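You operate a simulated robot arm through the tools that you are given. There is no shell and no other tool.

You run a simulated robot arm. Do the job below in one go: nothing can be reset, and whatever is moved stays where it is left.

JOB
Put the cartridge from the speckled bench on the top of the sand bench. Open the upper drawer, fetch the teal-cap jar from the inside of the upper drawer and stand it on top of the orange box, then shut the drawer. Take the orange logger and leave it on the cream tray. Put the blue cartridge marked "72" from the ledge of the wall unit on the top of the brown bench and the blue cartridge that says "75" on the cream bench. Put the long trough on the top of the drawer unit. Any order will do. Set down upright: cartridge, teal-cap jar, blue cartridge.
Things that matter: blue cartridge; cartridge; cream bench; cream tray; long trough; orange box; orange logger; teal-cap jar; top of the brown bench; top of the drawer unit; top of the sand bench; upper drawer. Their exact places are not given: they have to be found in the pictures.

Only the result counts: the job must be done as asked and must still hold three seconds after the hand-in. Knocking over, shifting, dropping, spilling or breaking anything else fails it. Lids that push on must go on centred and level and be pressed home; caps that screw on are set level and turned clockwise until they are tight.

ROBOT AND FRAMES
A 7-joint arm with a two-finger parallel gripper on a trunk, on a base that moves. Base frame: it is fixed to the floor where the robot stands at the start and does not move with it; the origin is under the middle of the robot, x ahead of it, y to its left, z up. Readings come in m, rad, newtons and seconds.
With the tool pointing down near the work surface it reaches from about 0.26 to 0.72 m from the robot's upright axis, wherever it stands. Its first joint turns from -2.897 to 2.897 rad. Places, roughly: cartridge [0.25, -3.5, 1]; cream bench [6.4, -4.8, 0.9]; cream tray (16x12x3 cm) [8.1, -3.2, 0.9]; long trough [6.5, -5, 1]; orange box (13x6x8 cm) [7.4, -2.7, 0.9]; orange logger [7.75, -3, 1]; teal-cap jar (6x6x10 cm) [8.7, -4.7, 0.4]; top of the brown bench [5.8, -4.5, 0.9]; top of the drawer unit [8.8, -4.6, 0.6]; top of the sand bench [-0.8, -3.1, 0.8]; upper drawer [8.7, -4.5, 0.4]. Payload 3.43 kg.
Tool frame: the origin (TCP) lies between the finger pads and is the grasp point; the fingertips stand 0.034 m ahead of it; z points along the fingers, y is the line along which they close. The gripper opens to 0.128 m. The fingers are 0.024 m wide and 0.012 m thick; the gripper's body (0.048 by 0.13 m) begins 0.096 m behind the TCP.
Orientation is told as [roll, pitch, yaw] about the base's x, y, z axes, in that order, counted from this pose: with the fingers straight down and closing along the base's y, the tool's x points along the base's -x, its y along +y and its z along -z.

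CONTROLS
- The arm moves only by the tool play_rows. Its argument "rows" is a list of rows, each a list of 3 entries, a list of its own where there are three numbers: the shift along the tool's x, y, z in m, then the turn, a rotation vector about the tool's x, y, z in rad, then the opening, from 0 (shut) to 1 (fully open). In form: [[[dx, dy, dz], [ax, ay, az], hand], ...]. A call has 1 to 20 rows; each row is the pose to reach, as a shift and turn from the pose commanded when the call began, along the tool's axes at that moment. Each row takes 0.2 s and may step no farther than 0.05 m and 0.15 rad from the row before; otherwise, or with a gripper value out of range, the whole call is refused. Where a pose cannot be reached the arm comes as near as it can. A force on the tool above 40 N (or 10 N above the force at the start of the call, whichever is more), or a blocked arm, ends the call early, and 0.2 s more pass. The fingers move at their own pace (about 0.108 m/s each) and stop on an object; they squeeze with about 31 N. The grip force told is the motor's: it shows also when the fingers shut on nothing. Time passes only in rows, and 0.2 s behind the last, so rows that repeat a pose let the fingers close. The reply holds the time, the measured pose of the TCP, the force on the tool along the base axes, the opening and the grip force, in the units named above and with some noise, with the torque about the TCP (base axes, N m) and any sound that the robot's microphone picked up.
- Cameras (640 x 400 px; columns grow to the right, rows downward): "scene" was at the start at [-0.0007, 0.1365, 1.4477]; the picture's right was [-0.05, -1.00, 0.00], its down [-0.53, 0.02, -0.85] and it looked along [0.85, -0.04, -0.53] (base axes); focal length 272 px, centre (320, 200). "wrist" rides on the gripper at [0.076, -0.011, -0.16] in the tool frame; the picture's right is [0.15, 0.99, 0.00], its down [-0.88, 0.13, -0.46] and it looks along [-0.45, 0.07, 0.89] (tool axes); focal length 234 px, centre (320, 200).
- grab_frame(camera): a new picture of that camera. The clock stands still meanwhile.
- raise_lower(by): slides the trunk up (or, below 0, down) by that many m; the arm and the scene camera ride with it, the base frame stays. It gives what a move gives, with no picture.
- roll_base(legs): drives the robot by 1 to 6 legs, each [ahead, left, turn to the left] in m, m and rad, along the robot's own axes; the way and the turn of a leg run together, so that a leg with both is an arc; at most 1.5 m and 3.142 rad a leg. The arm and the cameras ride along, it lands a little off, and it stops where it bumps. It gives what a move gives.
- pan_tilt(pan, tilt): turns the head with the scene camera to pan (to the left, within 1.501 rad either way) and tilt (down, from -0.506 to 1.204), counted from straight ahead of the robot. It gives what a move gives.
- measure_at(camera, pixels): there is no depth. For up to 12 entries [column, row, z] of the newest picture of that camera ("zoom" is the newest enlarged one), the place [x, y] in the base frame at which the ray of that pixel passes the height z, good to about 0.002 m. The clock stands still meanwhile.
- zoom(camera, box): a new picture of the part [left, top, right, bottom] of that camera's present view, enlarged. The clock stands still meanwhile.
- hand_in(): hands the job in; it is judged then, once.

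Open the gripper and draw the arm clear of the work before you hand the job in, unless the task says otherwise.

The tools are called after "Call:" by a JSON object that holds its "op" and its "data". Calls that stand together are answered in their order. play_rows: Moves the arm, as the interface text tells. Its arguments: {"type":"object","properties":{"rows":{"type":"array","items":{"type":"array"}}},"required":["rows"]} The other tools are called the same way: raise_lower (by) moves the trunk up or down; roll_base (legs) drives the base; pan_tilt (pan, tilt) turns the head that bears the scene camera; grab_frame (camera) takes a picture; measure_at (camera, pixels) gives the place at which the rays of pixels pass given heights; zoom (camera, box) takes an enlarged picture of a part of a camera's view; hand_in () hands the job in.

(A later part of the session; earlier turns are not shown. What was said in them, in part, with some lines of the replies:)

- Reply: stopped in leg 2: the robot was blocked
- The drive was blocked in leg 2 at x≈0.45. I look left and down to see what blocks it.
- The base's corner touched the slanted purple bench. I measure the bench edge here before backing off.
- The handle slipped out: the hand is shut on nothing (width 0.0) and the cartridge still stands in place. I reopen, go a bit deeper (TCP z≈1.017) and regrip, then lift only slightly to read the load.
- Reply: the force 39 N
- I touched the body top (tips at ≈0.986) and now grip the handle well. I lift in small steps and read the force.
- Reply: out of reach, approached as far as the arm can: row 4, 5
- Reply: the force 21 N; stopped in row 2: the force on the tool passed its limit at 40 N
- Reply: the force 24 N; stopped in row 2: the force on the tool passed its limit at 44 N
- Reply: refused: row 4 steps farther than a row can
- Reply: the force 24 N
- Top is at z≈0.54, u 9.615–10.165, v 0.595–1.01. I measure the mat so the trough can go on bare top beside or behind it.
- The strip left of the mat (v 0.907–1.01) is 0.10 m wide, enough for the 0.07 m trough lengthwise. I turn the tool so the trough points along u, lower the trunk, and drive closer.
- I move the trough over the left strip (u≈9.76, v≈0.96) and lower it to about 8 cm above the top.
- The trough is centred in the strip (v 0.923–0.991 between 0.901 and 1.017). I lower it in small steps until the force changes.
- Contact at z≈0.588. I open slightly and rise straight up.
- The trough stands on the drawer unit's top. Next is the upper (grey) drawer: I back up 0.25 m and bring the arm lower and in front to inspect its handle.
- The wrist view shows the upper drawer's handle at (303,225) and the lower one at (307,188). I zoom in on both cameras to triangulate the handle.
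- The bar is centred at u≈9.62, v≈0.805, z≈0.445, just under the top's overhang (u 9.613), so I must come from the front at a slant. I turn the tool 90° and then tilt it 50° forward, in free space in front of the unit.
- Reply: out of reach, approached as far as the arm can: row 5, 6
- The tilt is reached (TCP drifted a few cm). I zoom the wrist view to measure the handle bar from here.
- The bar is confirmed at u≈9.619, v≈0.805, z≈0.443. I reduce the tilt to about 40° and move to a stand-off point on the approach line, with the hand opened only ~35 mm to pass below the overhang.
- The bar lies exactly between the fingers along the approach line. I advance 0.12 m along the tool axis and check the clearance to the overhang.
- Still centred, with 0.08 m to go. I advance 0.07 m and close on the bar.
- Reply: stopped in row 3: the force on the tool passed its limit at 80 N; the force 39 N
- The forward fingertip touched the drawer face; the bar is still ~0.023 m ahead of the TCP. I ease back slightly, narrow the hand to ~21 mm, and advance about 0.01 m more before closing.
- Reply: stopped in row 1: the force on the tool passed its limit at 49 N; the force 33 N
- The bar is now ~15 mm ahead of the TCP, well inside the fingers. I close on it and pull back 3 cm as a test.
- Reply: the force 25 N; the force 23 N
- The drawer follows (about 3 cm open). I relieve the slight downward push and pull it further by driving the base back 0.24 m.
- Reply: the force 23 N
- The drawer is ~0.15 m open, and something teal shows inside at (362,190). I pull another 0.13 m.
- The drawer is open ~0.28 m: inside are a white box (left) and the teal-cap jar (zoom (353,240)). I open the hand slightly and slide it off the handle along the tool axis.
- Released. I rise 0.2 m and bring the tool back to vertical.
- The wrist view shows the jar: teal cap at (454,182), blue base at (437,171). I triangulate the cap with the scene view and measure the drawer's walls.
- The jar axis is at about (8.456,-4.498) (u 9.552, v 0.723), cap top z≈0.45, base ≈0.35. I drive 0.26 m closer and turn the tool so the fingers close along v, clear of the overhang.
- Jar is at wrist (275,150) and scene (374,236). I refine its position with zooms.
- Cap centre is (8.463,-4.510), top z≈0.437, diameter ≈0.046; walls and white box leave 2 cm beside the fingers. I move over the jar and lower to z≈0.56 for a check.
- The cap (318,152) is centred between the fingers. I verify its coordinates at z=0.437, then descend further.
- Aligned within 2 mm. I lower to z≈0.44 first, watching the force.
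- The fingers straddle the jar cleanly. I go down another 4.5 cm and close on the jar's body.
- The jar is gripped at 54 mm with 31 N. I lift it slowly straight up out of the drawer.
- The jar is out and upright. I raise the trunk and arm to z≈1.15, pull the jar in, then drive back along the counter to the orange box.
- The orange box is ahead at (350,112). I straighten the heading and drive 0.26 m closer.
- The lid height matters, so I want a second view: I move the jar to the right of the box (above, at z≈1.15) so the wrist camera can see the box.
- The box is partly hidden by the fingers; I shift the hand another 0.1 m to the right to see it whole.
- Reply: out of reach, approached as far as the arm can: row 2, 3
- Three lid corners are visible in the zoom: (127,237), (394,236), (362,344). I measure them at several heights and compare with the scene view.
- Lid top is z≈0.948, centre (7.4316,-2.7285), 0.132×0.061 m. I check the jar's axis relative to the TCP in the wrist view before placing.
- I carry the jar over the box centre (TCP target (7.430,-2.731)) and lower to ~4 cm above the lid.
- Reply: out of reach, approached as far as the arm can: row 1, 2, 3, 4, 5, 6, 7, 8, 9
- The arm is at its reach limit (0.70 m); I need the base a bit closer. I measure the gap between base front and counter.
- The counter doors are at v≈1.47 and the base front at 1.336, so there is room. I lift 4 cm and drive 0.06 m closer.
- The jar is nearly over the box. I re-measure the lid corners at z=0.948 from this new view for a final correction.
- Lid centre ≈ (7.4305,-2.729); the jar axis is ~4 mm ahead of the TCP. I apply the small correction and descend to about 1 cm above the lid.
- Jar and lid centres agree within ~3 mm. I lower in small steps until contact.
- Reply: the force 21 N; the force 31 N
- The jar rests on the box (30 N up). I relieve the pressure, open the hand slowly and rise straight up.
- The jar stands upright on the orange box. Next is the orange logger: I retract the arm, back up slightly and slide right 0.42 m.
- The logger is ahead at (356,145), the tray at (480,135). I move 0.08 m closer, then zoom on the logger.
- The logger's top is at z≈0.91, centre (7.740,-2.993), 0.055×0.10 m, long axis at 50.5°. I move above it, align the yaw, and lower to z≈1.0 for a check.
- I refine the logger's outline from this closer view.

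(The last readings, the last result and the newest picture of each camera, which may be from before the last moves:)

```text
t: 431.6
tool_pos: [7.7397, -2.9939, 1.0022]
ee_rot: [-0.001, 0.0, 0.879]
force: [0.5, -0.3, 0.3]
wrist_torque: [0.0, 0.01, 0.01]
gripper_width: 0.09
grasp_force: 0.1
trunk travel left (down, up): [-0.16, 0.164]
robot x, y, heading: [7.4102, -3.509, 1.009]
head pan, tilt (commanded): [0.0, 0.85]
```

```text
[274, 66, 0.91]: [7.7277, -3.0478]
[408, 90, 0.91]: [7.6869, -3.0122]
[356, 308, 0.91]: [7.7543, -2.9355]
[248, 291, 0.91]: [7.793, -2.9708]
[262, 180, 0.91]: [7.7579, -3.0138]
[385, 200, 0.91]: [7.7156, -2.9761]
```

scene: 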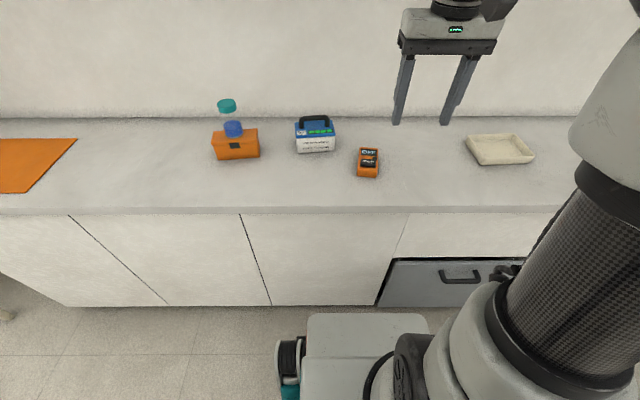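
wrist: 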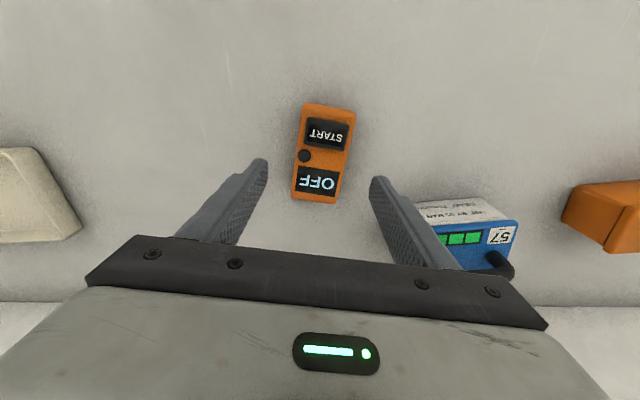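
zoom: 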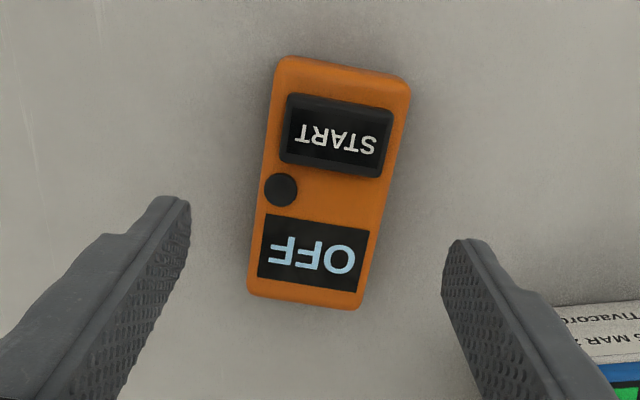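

Aligned. I descend to z≈0.921 and close on the logger's sides.

Call:
{"op": "play_rows", "data": {"rows": [[[-0.002, 0.001, 0.03], [0, 0, 0.02], 0.7], [[-0.002, 0.001, 0.06], [0, 0, 0.02], 0.7], [[-0.002, 0.001, 0.081], [0, 0, 0.02], 0.7], [[-0.002, 0.001, 0.081], [0, 0, 0.02], 0.5], [[-0.002, 0.001, 0.081], [0, 0, 0.02], 0.35], [[-0.002, 0.001, 0.081], [0, 0, 0.02], 0.1], [[-0.002, 0.001, 0.081], [0, 0, 0.02], 0.1]]}}

Call:
{"op": "grab_frame", "data": {"camera": "wrist"}}

```text
t: 433.2
tool_pos: [7.7413, -2.9909, 0.9212]
ee_rot: [0.001, -0.002, 0.857]
force: [-0.8, 0.2, 0.1]
wrist_torque: [-0.01, 0.03, -0.02]
gripper_width: 0.0574
grasp_force: 30.4
trunk travel left (down, up): [-0.16, 0.164]
robot x, y, heading: [7.4071, -3.5054, 1.003]
head pan, tilt (commanded): [0.0, 0.85]
```

```text
taken
```

wrist: 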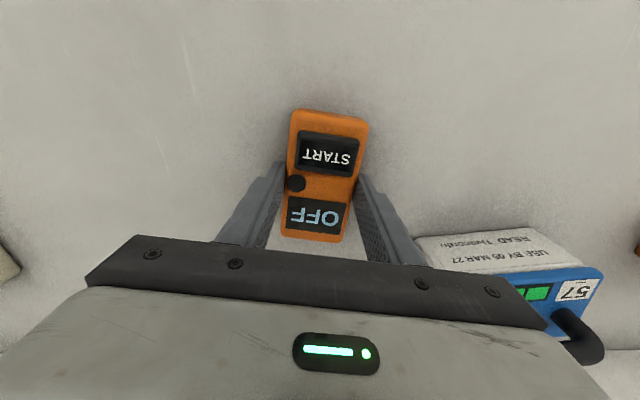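

Gripped (width 0.057, 30 N). I lift slowly and check that it hangs level.

Call:
{"op": "play_rows", "data": {"rows": [[[0, 0, -0.006], [0, 0, 0], 0.1], [[0, 0, -0.02], [0, 0, 0], 0.1], [[0, 0, -0.04], [0, 0, 0], 0.1], [[0, 0, -0.07], [0, 0, 0], 0.1], [[0, 0, -0.1], [0, 0, 0], 0.1], [[0, 0, -0.14], [0, 0, 0], 0.1], [[0, 0, -0.18], [0, 0, 0], 0.1], [[0, 0, -0.2], [0, 0, 0], 0.1]]}}

Call:
{"op": "grab_frame", "data": {"camera": "wrist"}}

Call:
{"op": "grab_frame", "data": {"camera": "scene"}}

```text
t: 435.0
tool_pos: [7.7407, -2.9915, 1.1211]
ee_rot: [0.001, -0.002, 0.86]
force: [0.2, 0.8, -1.0]
wrist_torque: [-0.01, 0.0, 0.0]
gripper_width: 0.0576
grasp_force: 31.3
trunk travel left (down, up): [-0.16, 0.164]
robot x, y, heading: [7.4041, -3.5087, 1.003]
head pan, tilt (commanded): [0.0, 0.85]
```

```text
taken
```

wrist: 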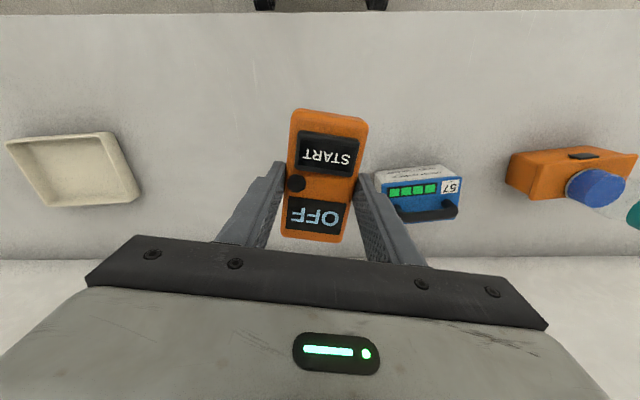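

```text
taken
```

scene: 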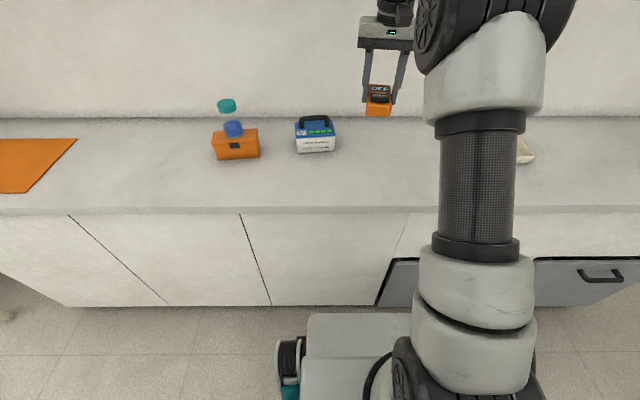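

The logger is held; the tray is at wrist (70,170). I slide the base right 0.36 m to bring the tray in front.

Call:
{"op": "roll_base", "data": {"legs": [[0, -0.36, 0]]}}

Call:
{"op": "grab_frame", "data": {"camera": "wrist"}}

Call:
{"op": "grab_frame", "data": {"camera": "scene"}}

```text
t: 439.0
tool_pos: [8.0426, -3.1824, 1.1204]
ee_rot: [0.0, -0.001, 0.859]
force: [0.5, 0.7, -1.4]
wrist_torque: [-0.03, 0.0, 0.02]
gripper_width: 0.0573
grasp_force: 31.0
trunk travel left (down, up): [-0.16, 0.164]
robot x, y, heading: [7.71, -3.6994, 1.004]
head pan, tilt (commanded): [0.0, 0.85]
```

```text
taken
```

wrist: 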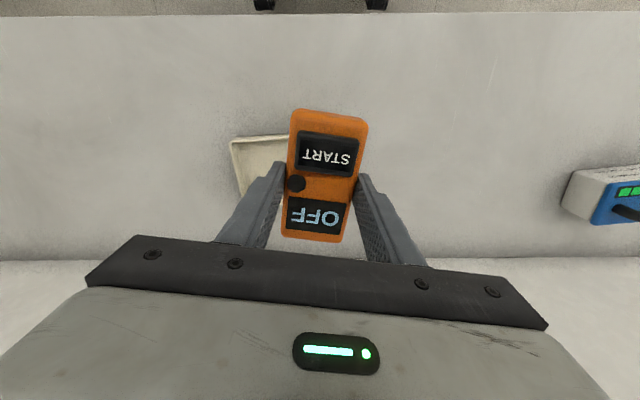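

```text
taken
```

scene: 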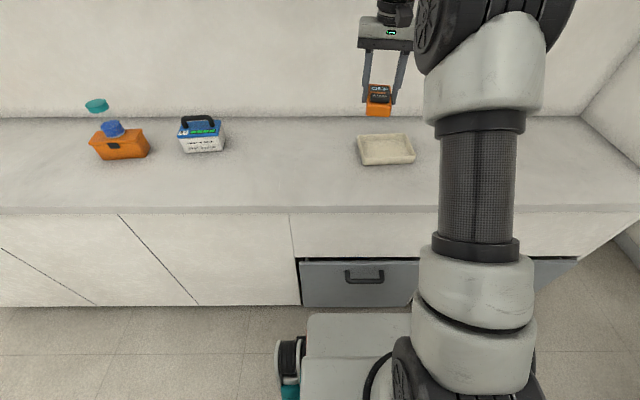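

The tray is now ahead at (386,149). I zoom and measure its rim corners.

Call:
{"op": "zoom", "data": {"camera": "scene", "box": [340, 110, 440, 180]}}

```text
5.71 times, centred on (390, 145) of scene
```

zoom: 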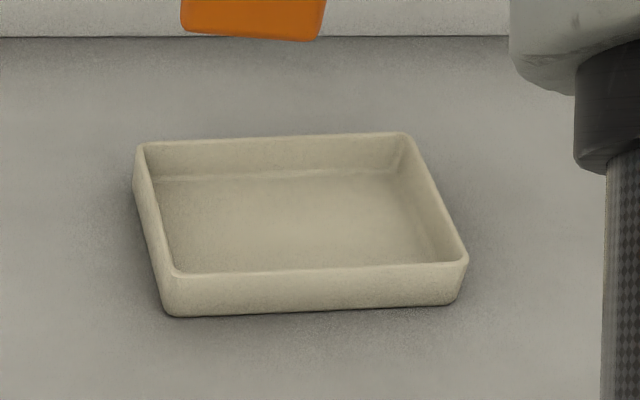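

Call:
{"op": "measure_at", "data": {"camera": "zoom", "pixels": [[138, 145, 0.91], [405, 134, 0.91], [468, 262, 0.91], [170, 275, 0.91], [170, 316, 0.882], [452, 303, 0.882]]}}

Call:
{"op": "measure_at", "data": {"camera": "wrist", "pixels": [[230, 140, 0.91], [230, 140, 0.9], [290, 134, 0.91]]}}

```text
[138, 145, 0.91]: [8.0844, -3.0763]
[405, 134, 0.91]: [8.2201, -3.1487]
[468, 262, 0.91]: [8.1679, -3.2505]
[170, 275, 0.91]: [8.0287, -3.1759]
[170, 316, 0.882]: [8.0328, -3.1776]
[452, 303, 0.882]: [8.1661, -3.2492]
```

```text
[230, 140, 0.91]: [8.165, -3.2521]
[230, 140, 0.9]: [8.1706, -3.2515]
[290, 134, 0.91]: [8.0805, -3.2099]
```

The tray's centre is (8.125,-3.163), long axis at -28°. I drive 0.04 m closer for reach.

Call:
{"op": "roll_base", "data": {"legs": [[0.04, -0.02, 0]]}}

```text
t: 439.9
tool_pos: [8.0816, -3.1583, 1.1197]
ee_rot: [-0.001, 0.0, 0.859]
force: [0.2, 0.3, -2.1]
wrist_torque: [-0.05, 0.0, 0.01]
gripper_width: 0.0573
grasp_force: 31.4
trunk travel left (down, up): [-0.16, 0.164]
robot x, y, heading: [7.7449, -3.6773, 1.007]
head pan, tilt (commanded): [0.0, 0.85]
```

I turn the logger to line up with the tray and position it over the tray's centre, lowering to z≈1.0.

Call:
{"op": "play_rows", "data": {"rows": [[[-0.003, -0.004, 0], [0, 0, 0.135], 0.1], [[-0.005, -0.008, 0], [0, 0, 0.27], 0.1], [[-0.008, -0.012, 0], [0, 0, 0.405], 0.1], [[-0.01, -0.016, 0], [0, 0, 0.54], 0.1], [[-0.013, -0.02, 0], [0, 0, 0.675], 0.1], [[-0.015, -0.024, 0], [0, 0, 0.81], 0.1], [[-0.018, -0.028, 0], [0, 0, 0.945], 0.1], [[-0.02, -0.032, 0], [0, 0, 1.08], 0.1], [[-0.023, -0.034, 0], [0, 0, 1.215], 0.1], [[-0.025, -0.0361, 0], [0, 0, 1.35], 0.1], [[-0.025, -0.0361, 0.04], [0, 0, 1.35], 0.1], [[-0.025, -0.0361, 0.08], [0, 0, 1.35], 0.1], [[-0.025, -0.0361, 0.11], [0, 0, 1.35], 0.1]]}}

Call:
{"op": "grab_frame", "data": {"camera": "wrist"}}

Call:
{"op": "zoom", "data": {"camera": "scene", "box": [310, 90, 450, 190]}}

```text
t: 442.7
tool_pos: [8.1237, -3.163, 1.0106]
ee_rot: [-0.001, 0.002, -0.492]
force: [0.0, 0.3, -1.9]
wrist_torque: [0.01, -0.02, 0.0]
gripper_width: 0.0575
grasp_force: 30.9
trunk travel left (down, up): [-0.16, 0.164]
robot x, y, heading: [7.7519, -3.6758, 1.005]
head pan, tilt (commanded): [0.0, 0.85]
```

```text
taken
```

wrist: 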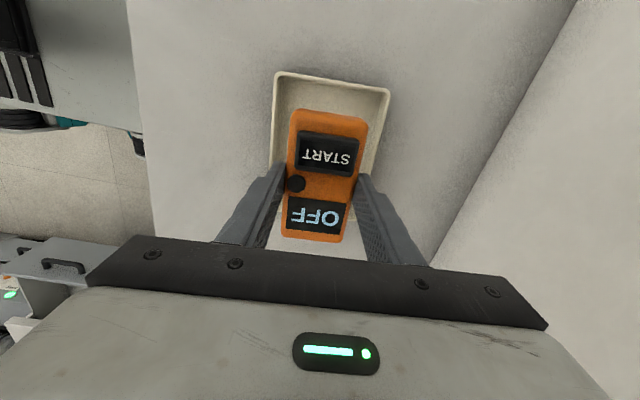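

```text
4.00 times, centred on (380, 140) of scene
```

zoom: 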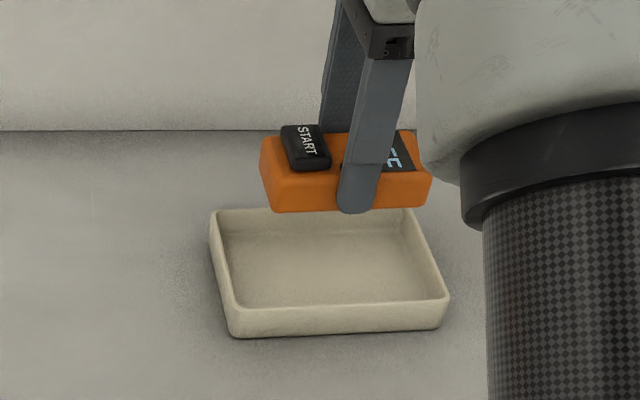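

I verify the tray's rim in both current views before lowering.

Call:
{"op": "measure_at", "data": {"camera": "zoom", "pixels": [[212, 212, 0.91], [410, 208, 0.91], [448, 297, 0.91], [234, 307, 0.91]]}}

Call:
{"op": "measure_at", "data": {"camera": "wrist", "pixels": [[277, 72, 0.91], [390, 90, 0.91], [271, 150, 0.91], [376, 160, 0.91], [290, 118, 0.975], [368, 122, 0.975]]}}

```text
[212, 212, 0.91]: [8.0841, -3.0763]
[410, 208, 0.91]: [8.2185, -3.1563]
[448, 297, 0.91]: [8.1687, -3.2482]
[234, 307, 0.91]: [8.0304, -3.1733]
```

```text
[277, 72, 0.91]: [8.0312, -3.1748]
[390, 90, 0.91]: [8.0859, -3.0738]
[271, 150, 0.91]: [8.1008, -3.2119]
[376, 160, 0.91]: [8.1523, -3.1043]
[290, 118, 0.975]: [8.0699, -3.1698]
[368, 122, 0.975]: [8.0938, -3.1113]
```

Centred over the tray. I lower to just above the tray floor, then in small steps until contact.

Call:
{"op": "play_rows", "data": {"rows": [[[0, 0, 0.02], [0, 0, 0], 0.1], [[0, 0, 0.04], [0, 0, 0], 0.1], [[0, 0, 0.06], [0, 0, 0], 0.1], [[0, 0, 0.072], [0, 0, 0], 0.1]]}}

Call:
{"op": "play_rows", "data": {"rows": [[[0, 0, 0.003], [0, 0, 0], 0.1], [[0, 0, 0.006], [0, 0, 0], 0.1]]}}

Call:
{"op": "play_rows", "data": {"rows": [[[0, 0, 0.003], [0, 0, 0], 0.1], [[0, 0, 0.003], [0, 0, 0], 0.1]]}}

```text
t: 443.7
tool_pos: [8.1239, -3.1626, 0.9384]
ee_rot: [0.001, 0.001, -0.49]
force: [-0.3, -0.3, -1.9]
wrist_torque: [0.03, 0.01, 0.01]
gripper_width: 0.0573
grasp_force: 30.8
trunk travel left (down, up): [-0.16, 0.164]
robot x, y, heading: [7.75, -3.6748, 1.006]
head pan, tilt (commanded): [0.0, 0.85]
```

```text
t: 444.3
tool_pos: [8.1242, -3.1635, 0.9328]
ee_rot: [-0.002, 0.0, -0.491]
force: [-0.6, 0.7, -1.1]
wrist_torque: [0.0, -0.01, -0.02]
gripper_width: 0.0573
grasp_force: 30.9
trunk travel left (down, up): [-0.16, 0.164]
robot x, y, heading: [7.7493, -3.6798, 1.012]
head pan, tilt (commanded): [0.0, 0.85]
```

```text
t: 444.9
tool_pos: [8.1244, -3.1634, 0.9301]
ee_rot: [0.0, 0.0, -0.492]
force: [-0.1, -0.1, -2.1]
wrist_torque: [0.02, 0.01, -0.01]
gripper_width: 0.0573
grasp_force: 30.9
trunk travel left (down, up): [-0.16, 0.164]
robot x, y, heading: [7.7534, -3.677, 1.012]
head pan, tilt (commanded): [0.0, 0.85]
```

No contact yet at z≈0.930. I continue in 3 mm steps.

Call:
{"op": "play_rows", "data": {"rows": [[[0, 0, 0.003], [0, 0, 0], 0.1], [[0, 0, 0.003], [0, 0, 0], 0.1]]}}

Call:
{"op": "play_rows", "data": {"rows": [[[0, 0, 0.003], [0, 0, 0], 0.1], [[0, 0, 0.003], [0, 0, 0], 0.1]]}}

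```text
t: 445.5
tool_pos: [8.1244, -3.1623, 0.9263]
ee_rot: [0.001, 0.0, -0.491]
force: [-0.2, 0.2, -1.2]
wrist_torque: [0.02, -0.02, -0.01]
gripper_width: 0.0574
grasp_force: 31.2
trunk travel left (down, up): [-0.16, 0.164]
robot x, y, heading: [7.7486, -3.6772, 1.007]
head pan, tilt (commanded): [0.0, 0.85]
```

```text
t: 446.1
tool_pos: [8.1241, -3.1627, 0.926]
ee_rot: [0.006, 0.0, -0.491]
force: [-0.6, -0.2, 17.5]
wrist_torque: [-0.37, 0.16, -0.05]
gripper_width: 0.0573
grasp_force: 31.4
trunk travel left (down, up): [-0.16, 0.164]
robot x, y, heading: [7.753, -3.6719, 1.006]
head pan, tilt (commanded): [0.0, 0.85]
```

Contact at z≈0.926. I relieve, open just a few millimetres per side, and rise straight up.

Call:
{"op": "play_rows", "data": {"rows": [[[0, 0, -0.003], [0, 0, 0], 0.1], [[0, 0, -0.003], [0, 0, 0], 0.5], [[0, 0, -0.003], [0, 0, 0], 0.52], [[0, 0, -0.003], [0, 0, 0], 0.52], [[0, 0, -0.02], [0, 0, 0], 0.52], [[0, 0, -0.05], [0, 0, 0], 0.52], [[0, 0, -0.09], [0, 0, 0], 0.52], [[0, 0, -0.14], [0, 0, 0], 0.52], [[0, 0, -0.19], [0, 0, 0], 0.52], [[0, 0, -0.22], [0, 0, 0], 0.52]]}}

Call:
{"op": "grab_frame", "data": {"camera": "wrist"}}

Call:
{"op": "zoom", "data": {"camera": "scene", "box": [310, 90, 450, 190]}}

```text
t: 448.3
tool_pos: [8.1237, -3.1653, 1.146]
ee_rot: [0.0, 0.0, -0.493]
force: [-0.4, 0.3, 0.0]
wrist_torque: [0.02, -0.02, -0.01]
gripper_width: 0.0667
grasp_force: 0.2
trunk travel left (down, up): [-0.16, 0.164]
robot x, y, heading: [7.7493, -3.677, 1.011]
head pan, tilt (commanded): [0.0, 0.85]
```

```text
taken
```

wrist: 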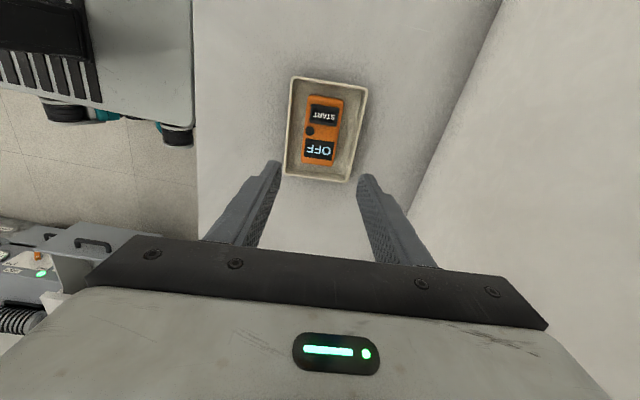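

```text
4.00 times, centred on (380, 140) of scene
```

zoom: 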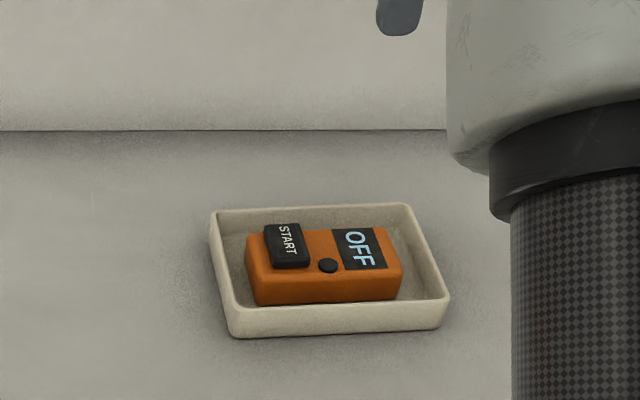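

The logger lies in the cream tray. Now I fold the arm to its neutral orientation, back away and turn to face the open drawer.

Call:
{"op": "play_rows", "data": {"rows": [[[0, -0.02, 0], [0, 0, -0.14], 0.4], [[0, -0.04, 0], [0, 0, -0.28], 0.4], [[0, -0.06, 0], [0, 0, -0.42], 0.3], [[0, -0.08, 0], [0, 0, -0.56], 0.2], [[0, -0.1, 0], [0, 0, -0.7], 0.1], [[0, -0.12, 0], [0, 0, -0.84], 0.0], [[0, -0.14, 0], [0, 0, -0.98], 0.0], [[0, -0.16, 0], [0, 0, -1.12], 0.0], [[0, -0.18, 0], [0, 0, -1.26], 0.0], [[0, -0.2, 0], [0, 0, -1.4], 0.0], [[0, -0.2, 0], [0, 0, -1.5], 0.0]]}}

Call:
{"op": "roll_base", "data": {"legs": [[-0.3, 0, 0], [0, 0, -1.57]]}}

Call:
{"op": "raise_lower", "data": {"by": -0.15}}

Call:
{"op": "pan_tilt", "data": {"pan": 0.0, "tilt": 0.7}}

Call:
{"op": "grab_frame", "data": {"camera": "scene"}}

```text
t: 450.7
tool_pos: [8.0316, -3.34, 1.1439]
ee_rot: [0.0, -0.001, 1.011]
force: [0.5, 0.4, 0.3]
wrist_torque: [0.02, -0.01, 0.0]
gripper_width: 0.0
grasp_force: 31.4
trunk travel left (down, up): [-0.16, 0.164]
robot x, y, heading: [7.7489, -3.676, 1.002]
head pan, tilt (commanded): [0.0, 0.85]
```

```text
t: 456.7
tool_pos: [7.9271, -4.2095, 1.1442]
ee_rot: [-0.001, -0.001, -0.552]
force: [0.4, 0.0, -0.6]
wrist_torque: [0.0, 0.02, -0.02]
gripper_width: 0.0001
grasp_force: 31.1
trunk travel left (down, up): [-0.16, 0.164]
robot x, y, heading: [7.5895, -3.932, -0.557]
head pan, tilt (commanded): [0.0, 0.85]
```

```text
t: 458.4
tool_pos: [7.9268, -4.2089, 0.993]
ee_rot: [0.001, 0.0, -0.552]
force: [0.0, -0.6, 0.1]
wrist_torque: [0.03, -0.01, 0.01]
gripper_width: 0.0
grasp_force: 31.3
trunk travel left (down, up): [-0.01, 0.314]
robot x, y, heading: [7.586, -3.9303, -0.556]
head pan, tilt (commanded): [0.0, 0.85]
```

```text
t: 459.1
tool_pos: [7.9261, -4.2107, 0.993]
ee_rot: [0.0, 0.0, -0.553]
force: [0.0, 1.2, 0.2]
wrist_torque: [0.02, 0.0, -0.01]
gripper_width: 0.0
grasp_force: 30.8
trunk travel left (down, up): [-0.01, 0.314]
robot x, y, heading: [7.5881, -3.9303, -0.556]
head pan, tilt (commanded): [0.0, 0.7]
```

```text
taken
```

scene: 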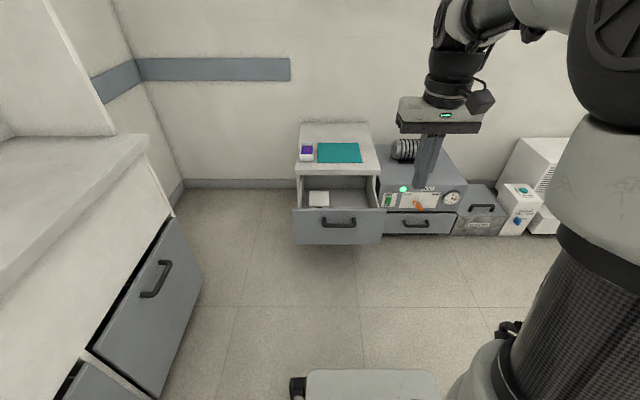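

The drawer is still open with its handle at (338,222). I re-measure the handle bar at z≈0.443.

Call:
{"op": "zoom", "data": {"camera": "scene", "box": [280, 120, 400, 250]}}

```text
3.08 times, centred on (340, 185) of scene
```

zoom: 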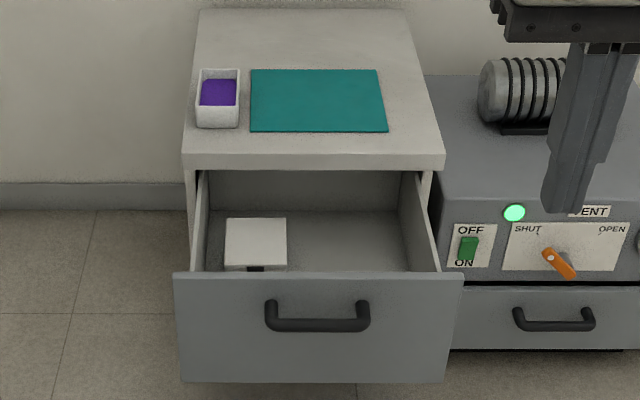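

Call:
{"op": "measure_at", "data": {"camera": "zoom", "pixels": [[318, 324, 0.443], [270, 322, 0.443], [366, 322, 0.443], [176, 275, 0.52], [462, 275, 0.52], [180, 380, 0.36], [445, 382, 0.36]]}}

```text
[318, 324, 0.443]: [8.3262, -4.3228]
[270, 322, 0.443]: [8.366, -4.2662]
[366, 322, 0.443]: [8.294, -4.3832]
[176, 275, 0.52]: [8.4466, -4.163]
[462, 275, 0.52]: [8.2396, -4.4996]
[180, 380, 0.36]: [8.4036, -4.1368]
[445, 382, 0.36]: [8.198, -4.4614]
```

The bar is at u≈9.348, v≈0.802. I drive 0.2 m forward, then tilt the closed hand ~17° and lower it in front of the handle to push the drawer shut.

Call:
{"op": "roll_base", "data": {"legs": [[0.2, 0, 0]]}}

Call:
{"op": "play_rows", "data": {"rows": [[[-0.03, 0.03, 0], [0, -0.075, 0], 0.0], [[-0.06, 0.06, 0], [0, -0.15, 0], 0.0], [[-0.09, 0.09, 0], [0, -0.225, 0], 0.0], [[-0.115, 0.119, 0], [0, -0.3, 0], 0.0], [[-0.115, 0.119, 0.045], [0, -0.3, 0], 0.0], [[-0.115, 0.119, 0.09], [0, -0.3, 0], 0.0], [[-0.115, 0.119, 0.135], [0, -0.3, 0], 0.0], [[-0.115, 0.119, 0.18], [0, -0.3, 0], 0.0], [[-0.115, 0.119, 0.225], [0, -0.3, 0], 0.0], [[-0.115, 0.119, 0.27], [0, -0.3, 0], 0.0], [[-0.115, 0.119, 0.315], [0, -0.3, 0], 0.0], [[-0.115, 0.119, 0.36], [0, -0.3, 0], 0.0]]}}

Call:
{"op": "grab_frame", "data": {"camera": "wrist"}}

Call:
{"op": "grab_frame", "data": {"camera": "scene"}}

```text
t: 460.8
tool_pos: [8.1002, -4.3159, 0.9929]
ee_rot: [0.0, 0.0, -0.552]
force: [-0.6, -0.6, -0.3]
wrist_torque: [0.01, 0.0, -0.03]
gripper_width: 0.0
grasp_force: 31.0
trunk travel left (down, up): [-0.01, 0.314]
robot x, y, heading: [7.7605, -4.0391, -0.554]
head pan, tilt (commanded): [0.0, 0.7]
```

```text
t: 463.4
tool_pos: [8.2591, -4.2741, 0.6309]
ee_rot: [0.001, -0.3, -0.553]
force: [0.1, 0.5, 0.4]
wrist_torque: [0.02, 0.02, -0.02]
gripper_width: 0.0
grasp_force: 30.9
trunk travel left (down, up): [-0.01, 0.314]
robot x, y, heading: [7.7577, -4.0386, -0.555]
head pan, tilt (commanded): [0.0, 0.7]
```

```text
taken
```

wrist: 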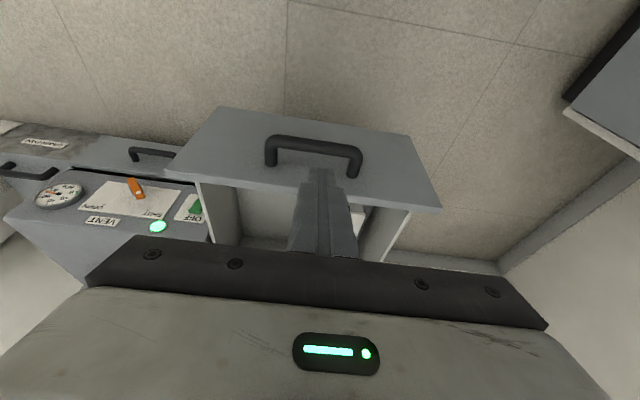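

```text
taken
```

scene: 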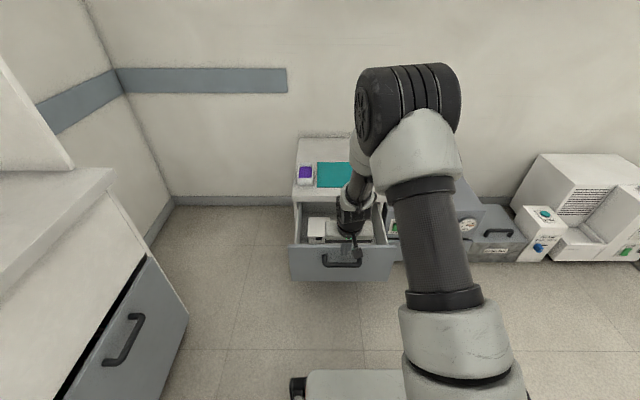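

The hand is in front of the handle (u≈9.266, v≈0.807). I lower it vertically to z≈0.456.

Call:
{"op": "play_rows", "data": {"rows": [[[0.0118, 0, 0.038], [0, 0, 0], 0.0], [[0.0236, 0, 0.076], [0, 0, 0], 0.0], [[0.0354, 0, 0.114], [0, 0, 0], 0.0], [[0.0472, 0, 0.152], [0, 0, 0], 0.0], [[0.0517, 0, 0.167], [0, 0, 0], 0.0]]}}

Call:
{"op": "grab_frame", "data": {"camera": "wrist"}}

Call:
{"op": "zoom", "data": {"camera": "scene", "box": [270, 120, 410, 300]}}

```text
t: 464.6
tool_pos: [8.261, -4.2728, 0.4575]
ee_rot: [0.001, -0.301, -0.551]
force: [0.4, 0.1, 0.3]
wrist_torque: [-0.01, -0.03, -0.03]
gripper_width: 0.0
grasp_force: 30.6
trunk travel left (down, up): [-0.01, 0.314]
robot x, y, heading: [7.7622, -4.0402, -0.552]
head pan, tilt (commanded): [0.0, 0.7]
```

```text
taken
```

wrist: 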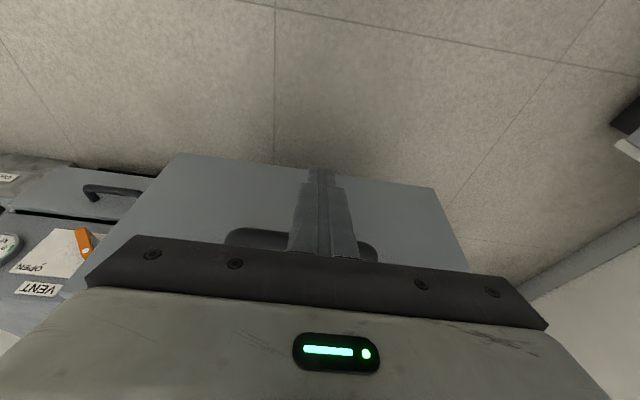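

```text
2.22 times, centred on (340, 210) of scene
```

zoom: 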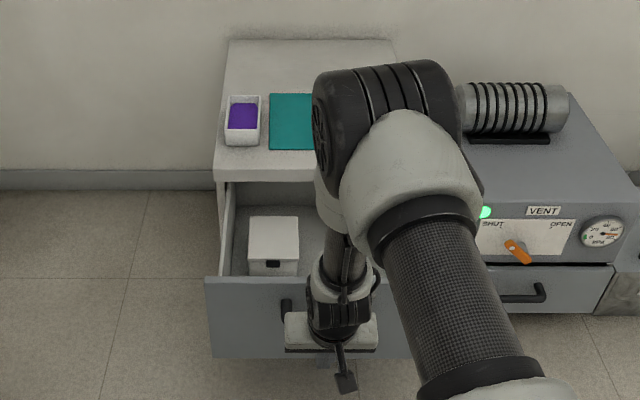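

The closed fingers are right in front of the bar's middle. I push by driving the base forward 0.2 m.

Call:
{"op": "roll_base", "data": {"legs": [[0.2, 0, 0]]}}

Call:
{"op": "grab_frame", "data": {"camera": "wrist"}}

Call:
{"op": "grab_frame", "data": {"camera": "scene"}}

```text
t: 466.1
tool_pos: [8.4279, -4.376, 0.4579]
ee_rot: [0.0, -0.3, -0.551]
force: [0.6, 1.1, 0.0]
wrist_torque: [-0.01, -0.01, -0.02]
gripper_width: 0.0
grasp_force: 31.5
trunk travel left (down, up): [-0.01, 0.314]
robot x, y, heading: [7.9284, -4.1399, -0.556]
head pan, tilt (commanded): [0.0, 0.7]
```

```text
taken
```

wrist: 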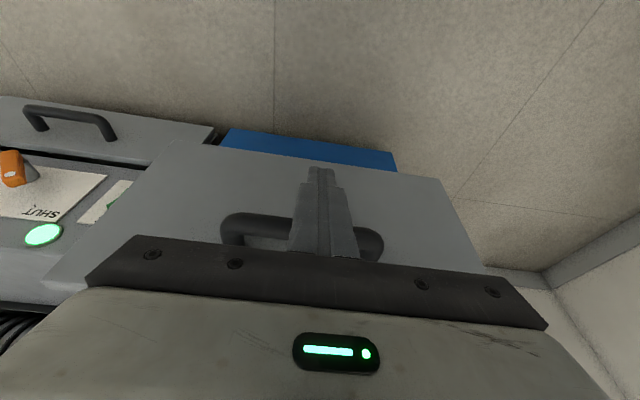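

```text
taken
```

scene: 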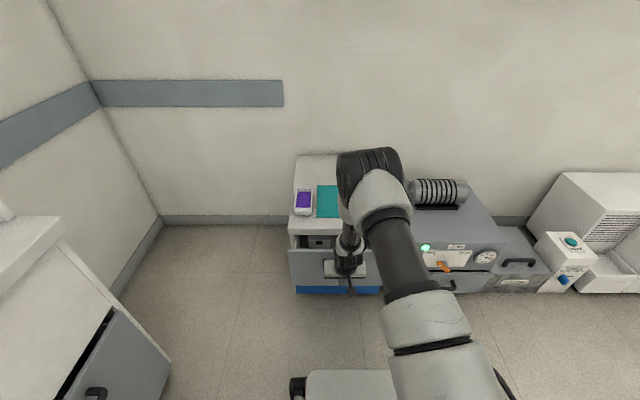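

The drawer is moving in. I drive another 0.1 m.

Call:
{"op": "roll_base", "data": {"legs": [[0.1, 0, 0]]}}

Call:
{"op": "grab_frame", "data": {"camera": "wrist"}}

Call:
{"op": "zoom", "data": {"camera": "scene", "box": [270, 140, 410, 320]}}

```text
t: 467.3
tool_pos: [8.5128, -4.4298, 0.4572]
ee_rot: [0.0, -0.301, -0.551]
force: [1.0, -0.2, -1.1]
wrist_torque: [0.01, -0.03, -0.01]
gripper_width: 0.0
grasp_force: 31.1
trunk travel left (down, up): [-0.01, 0.314]
robot x, y, heading: [8.0129, -4.1963, -0.555]
head pan, tilt (commanded): [0.0, 0.7]
```

```text
taken
```

wrist: 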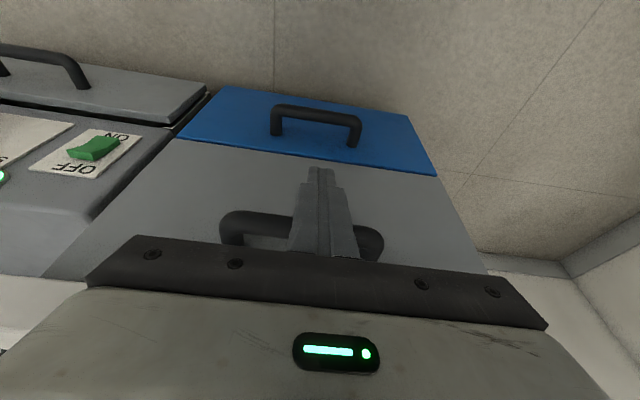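

```text
2.22 times, centred on (340, 230) of scene
```

zoom: 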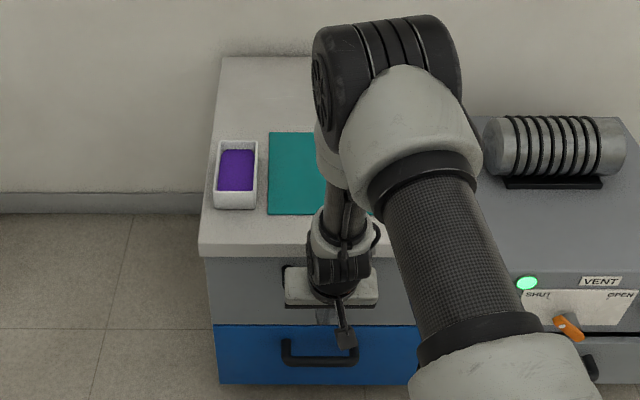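

About 3 cm remain. I finish the push with the arm in small forward steps, watching for the stop.

Call:
{"op": "play_rows", "data": {"rows": [[[-0.0096, 0, 0.003], [0, 0, 0], 0.0], [[-0.0191, 0, 0.0059], [0, 0, 0], 0.0], [[-0.0239, 0, 0.0074], [0, 0, 0], 0.0]]}}

Call:
{"op": "play_rows", "data": {"rows": [[[-0.0048, 0, 0.0015], [0, 0, 0], 0.0], [[-0.0096, 0, 0.003], [0, 0, 0], 0.0], [[-0.0143, 0, 0.0044], [0, 0, 0], 0.0]]}}

Call:
{"op": "grab_frame", "data": {"camera": "wrist"}}

Call:
{"op": "zoom", "data": {"camera": "scene", "box": [270, 140, 410, 320]}}

```text
t: 468.1
tool_pos: [8.5308, -4.4406, 0.4558]
ee_rot: [0.0, -0.291, -0.551]
force: [-14.2, 9.9, 2.2]
wrist_torque: [-0.05, 0.03, -0.06]
gripper_width: 0.0
grasp_force: 30.8
trunk travel left (down, up): [-0.01, 0.314]
robot x, y, heading: [8.0119, -4.1942, -0.552]
head pan, tilt (commanded): [0.0, 0.7]
```

```text
t: 468.6
tool_pos: [8.53, -4.4411, 0.454]
ee_rot: [-0.001, -0.279, -0.549]
force: [-0.4, -0.5, 0.2]
wrist_torque: [0.0, 0.02, -0.03]
gripper_width: 0.0
grasp_force: 30.9
trunk travel left (down, up): [-0.01, 0.314]
robot x, y, heading: [8.0104, -4.1944, -0.559]
head pan, tilt (commanded): [0.0, 0.7]
stopped in row 2: the force on the tool passed its limit at 43 N (the readings are from after the stop); the commanded pose is now the measured one
```

```text
taken
```

wrist: 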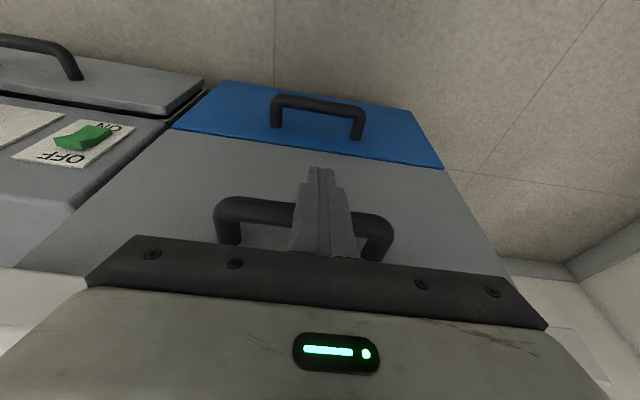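

```text
2.22 times, centred on (340, 230) of scene
```

zoom: 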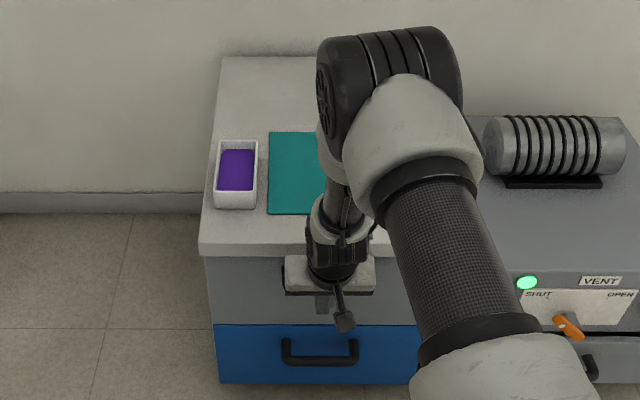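

The push met a firm stop (43 N). I back the hand off, raise it, and check that the drawer is flush.

Call:
{"op": "play_rows", "data": {"rows": [[[0.03, 0, -0.01], [0, 0, 0], 0.0], [[0.06, 0, -0.04], [0, 0, 0], 0.0], [[0.08, 0, -0.08], [0, 0, 0], 0.0], [[0.08, 0, -0.13], [0, 0.05, 0], 0.0], [[0.08, 0, -0.18], [0, 0.12, 0], 0.0], [[0.08, 0, -0.23], [0, 0.2, 0], 0.0], [[0.08, 0, -0.28], [0, 0.28, 0], 0.0]]}}

Call:
{"op": "grab_frame", "data": {"camera": "wrist"}}

Call:
{"op": "roll_base", "data": {"legs": [[-0.35, 0, 0]]}}

Call:
{"op": "grab_frame", "data": {"camera": "scene"}}

Call:
{"op": "zoom", "data": {"camera": "scene", "box": [280, 120, 400, 260]}}

```text
t: 470.2
tool_pos: [8.3974, -4.3585, 0.6991]
ee_rot: [-0.003, 0.002, -0.551]
force: [-0.2, -0.7, -0.6]
wrist_torque: [0.03, 0.01, -0.01]
gripper_width: 0.0
grasp_force: 30.9
trunk travel left (down, up): [-0.01, 0.314]
robot x, y, heading: [8.0105, -4.1946, -0.552]
head pan, tilt (commanded): [0.0, 0.7]
```

```text
taken
```

wrist: 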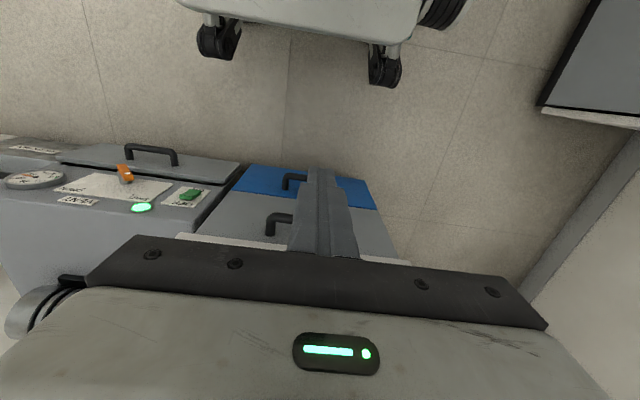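

```text
t: 472.4
tool_pos: [8.0974, -4.1752, 0.7004]
ee_rot: [0.0, 0.0, -0.555]
force: [0.3, 0.1, -0.9]
wrist_torque: [0.0, 0.0, 0.0]
gripper_width: 0.0002
grasp_force: 31.5
trunk travel left (down, up): [-0.01, 0.314]
robot x, y, heading: [7.7135, -4.0107, -0.552]
head pan, tilt (commanded): [0.0, 0.7]
```

```text
taken
```

scene: 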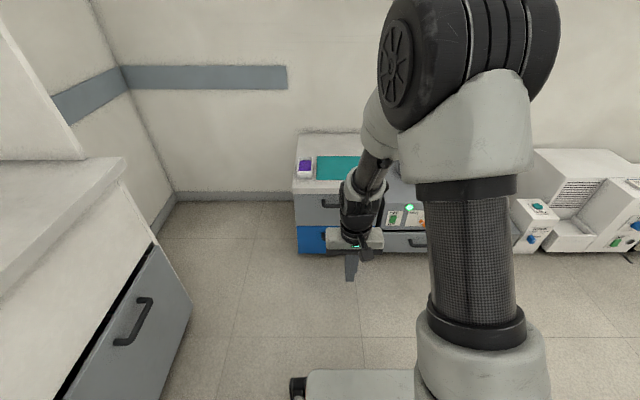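

```text
2.86 times, centred on (340, 190) of scene
```

zoom: 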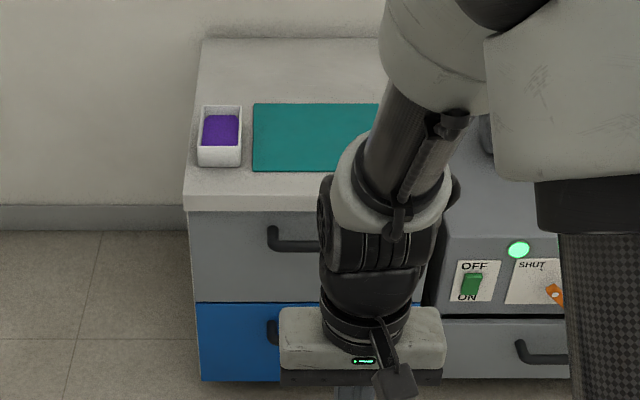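

The upper drawer looks shut. I move the arm up out of the view to verify by measuring the handle's position.

Call:
{"op": "play_rows", "data": {"rows": [[[0, -0.03, -0.04], [0, 0, 0], 0.0], [[0, -0.06, -0.08], [0, 0, 0], 0.0], [[0, -0.09, -0.12], [0, 0, 0], 0.0], [[0, -0.12, -0.16], [0, 0, 0], 0.0], [[0, -0.15, -0.2], [0, 0, 0], 0.2], [[0, -0.17, -0.24], [0, 0, 0], 0.4], [[0, -0.17, -0.28], [0, 0, 0], 0.5], [[0, -0.17, -0.3], [0, 0, 0], 0.5]]}}

Call:
{"op": "grab_frame", "data": {"camera": "scene"}}

Call:
{"op": "zoom", "data": {"camera": "scene", "box": [280, 120, 400, 260]}}

```text
t: 474.2
tool_pos: [8.0093, -4.3214, 1.0005]
ee_rot: [0.0, 0.001, -0.555]
force: [-0.4, 0.0, -0.3]
wrist_torque: [0.01, 0.0, 0.02]
gripper_width: 0.0639
grasp_force: 0.0
trunk travel left (down, up): [-0.01, 0.314]
robot x, y, heading: [7.7112, -4.0065, -0.556]
head pan, tilt (commanded): [0.0, 0.7]
```

```text
taken
```

scene: 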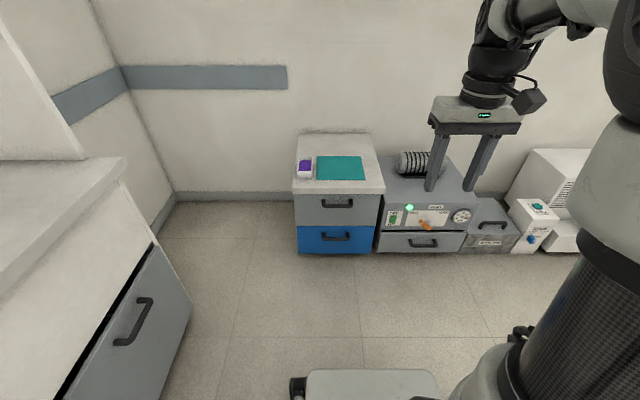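

```text
2.86 times, centred on (340, 190) of scene
```

zoom: 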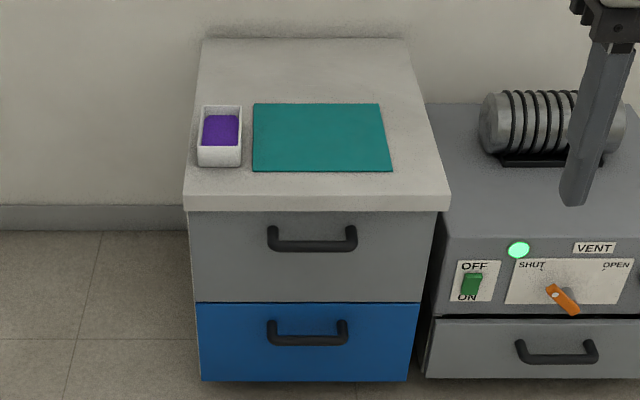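

Call:
{"op": "measure_at", "data": {"camera": "zoom", "pixels": [[312, 247, 0.443], [270, 247, 0.443], [355, 245, 0.443], [307, 341, 0.27], [200, 303, 0.36], [420, 303, 0.36], [198, 302, 0.36]]}}

Call:
{"op": "zoom", "data": {"camera": "scene", "box": [290, 170, 390, 260]}}

```text
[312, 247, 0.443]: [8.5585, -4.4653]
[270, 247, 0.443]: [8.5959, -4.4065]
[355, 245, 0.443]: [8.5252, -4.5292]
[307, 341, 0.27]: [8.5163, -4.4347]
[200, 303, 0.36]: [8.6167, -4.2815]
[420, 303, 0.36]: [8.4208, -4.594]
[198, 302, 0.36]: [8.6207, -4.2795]
```

```text
4.44 times, centred on (340, 215) of scene
```

zoom: 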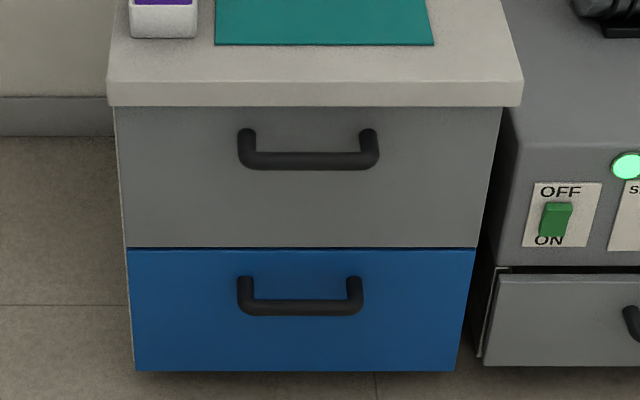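

The handle is back at its original closed position (8.5585,-4.465), so the drawer is shut. I open the hand fully, and take a last look at the counter and the benches.

Call:
{"op": "play_rows", "data": {"rows": [[[0, 0, 0], [0, 0, 0], 1.0], [[0, 0, -0.02], [0, 0, 0], 1.0]]}}

Call:
{"op": "raise_lower", "data": {"by": 0.15}}

Call:
{"op": "roll_base", "data": {"legs": [[-0.5, 0, 0]]}}

Call:
{"op": "pan_tilt", "data": {"pan": 1.45, "tilt": 0.6}}

Call:
{"op": "grab_frame", "data": {"camera": "scene"}}

Call:
{"op": "pan_tilt", "data": {"pan": -1.3, "tilt": 0.6}}

Call:
{"op": "grab_frame", "data": {"camera": "scene"}}

```text
t: 474.8
tool_pos: [8.0091, -4.3206, 1.0221]
ee_rot: [-0.002, 0.0, -0.555]
force: [-0.6, 0.2, -0.2]
wrist_torque: [0.01, -0.03, 0.0]
gripper_width: 0.1279
grasp_force: 0.1
trunk travel left (down, up): [-0.01, 0.314]
robot x, y, heading: [7.7111, -4.0102, -0.556]
head pan, tilt (commanded): [0.0, 0.7]
```

```text
t: 476.6
tool_pos: [8.0088, -4.3202, 1.1709]
ee_rot: [-0.002, -0.001, -0.555]
force: [0.4, 0.1, -0.5]
wrist_torque: [0.01, 0.01, 0.0]
gripper_width: 0.128
grasp_force: 0.0
trunk travel left (down, up): [-0.16, 0.164]
robot x, y, heading: [7.7111, -4.005, -0.556]
head pan, tilt (commanded): [0.0, 0.7]
```

```text
t: 479.6
tool_pos: [7.5775, -4.0516, 1.1699]
ee_rot: [0.0, -0.001, -0.553]
force: [-1.0, 0.9, -0.3]
wrist_torque: [-0.02, 0.0, -0.02]
gripper_width: 0.1278
grasp_force: 0.0
trunk travel left (down, up): [-0.16, 0.164]
robot x, y, heading: [7.2799, -3.7365, -0.554]
head pan, tilt (commanded): [0.0, 0.7]
```

```text
t: 481.1
tool_pos: [7.5776, -4.052, 1.1705]
ee_rot: [-0.002, 0.0, -0.554]
force: [0.0, 0.4, 0.0]
wrist_torque: [0.01, 0.02, -0.02]
gripper_width: 0.1281
grasp_force: 0.1
trunk travel left (down, up): [-0.16, 0.164]
robot x, y, heading: [7.2812, -3.7391, -0.558]
head pan, tilt (commanded): [1.45, 0.6]
```

```text
taken
```

scene: 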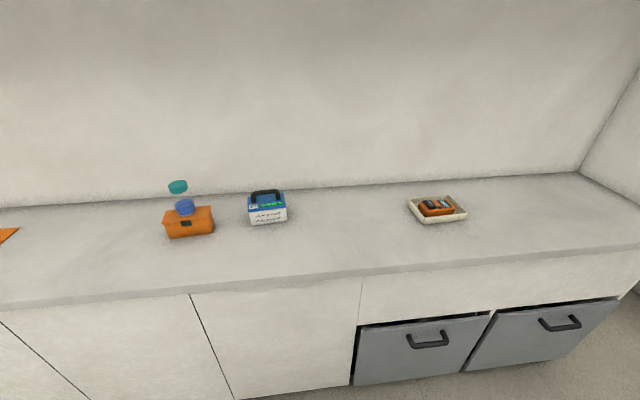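

```text
t: 483.6
tool_pos: [7.5787, -4.0512, 1.1714]
ee_rot: [-0.002, 0.001, -0.553]
force: [0.7, -0.2, 0.1]
wrist_torque: [0.0, -0.02, 0.03]
gripper_width: 0.1278
grasp_force: 0.0
trunk travel left (down, up): [-0.16, 0.164]
robot x, y, heading: [7.2827, -3.7385, -0.559]
head pan, tilt (commanded): [-1.3, 0.6]
```

```text
taken
```

scene: 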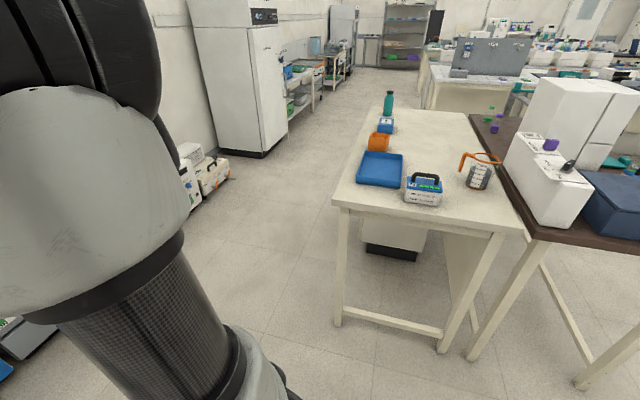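

I zoom on the orange "USED TIPS" bin at (378,142) and the rest of the cream bench, since its shape looks different from before.

Call:
{"op": "zoom", "data": {"camera": "scene", "box": [330, 80, 530, 220]}}

Call:
{"op": "zoom", "data": {"camera": "scene", "box": [350, 110, 420, 170]}}

```text
2.86 times, centred on (430, 150) of scene
```

zoom: 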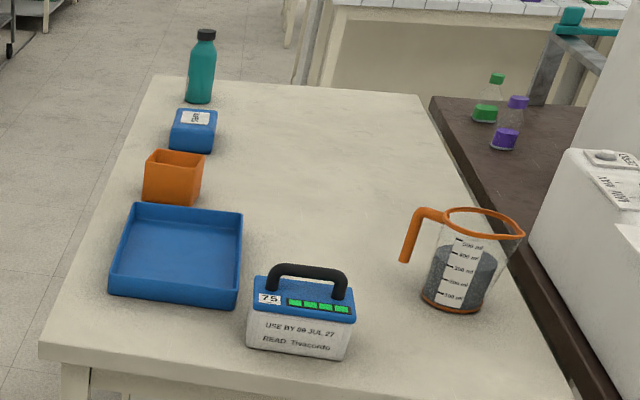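

```text
6.67 times, centred on (385, 140) of scene
```

zoom: 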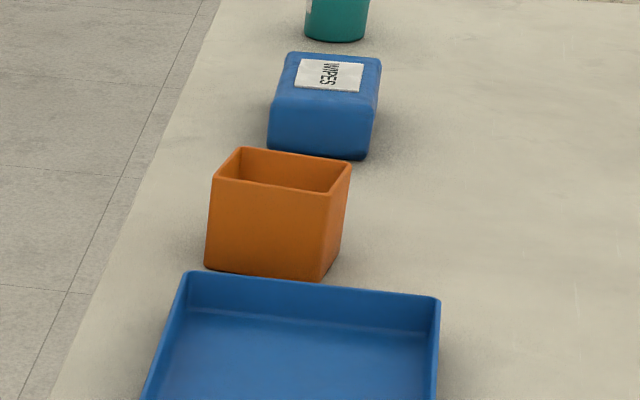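

Everything stands as required: jar on the orange box, logger in the cream tray, "75" on the cream bench, bin upright, trough on the drawer unit and drawer shut; the arm is clear with the hand open. I hand the job in.

Call:
{"op": "hand_in", "data": {}}

```text
The job is handed in.
```

I finished every part of the job and handed it in. The judge's result is not shown to me.

| Item | Where it is now |
|---|---|
| Cartridge ("29") from the speckled bench | Upright on the sand bench, behind the HEAT device |
| Teal-cap jar | Upright on top of the orange box |
| Upper drawer | Shut; its handle measures back at its starting place |
| Orange logger | In the cream tray |
| Blue cartridge "72" | Upright on the brown bench, between the "2957 CODE" card and the clear beaker |
| Blue cartridge "75" | Upright on the cream bench |
| Long trough | On bare top of the drawer unit, beside the teal mat |

- **Trough:** Nothing in the room was labelled "long trough". I took it to be the white trough with purple contents marked "95" on the cream bench, the only trough-shaped item there.
- **Bump:** Early on, the base touched the slanted purple bench and stopped. The vials on that bench still looked in place.
- **"72":** It stands about 7 mm from the beaker, without touching it. I did not look at "72" or the cartridge on the sand bench again at the end. Both stood upright when I left them.

The arm was clear of the work with the hand fully open at hand-in.
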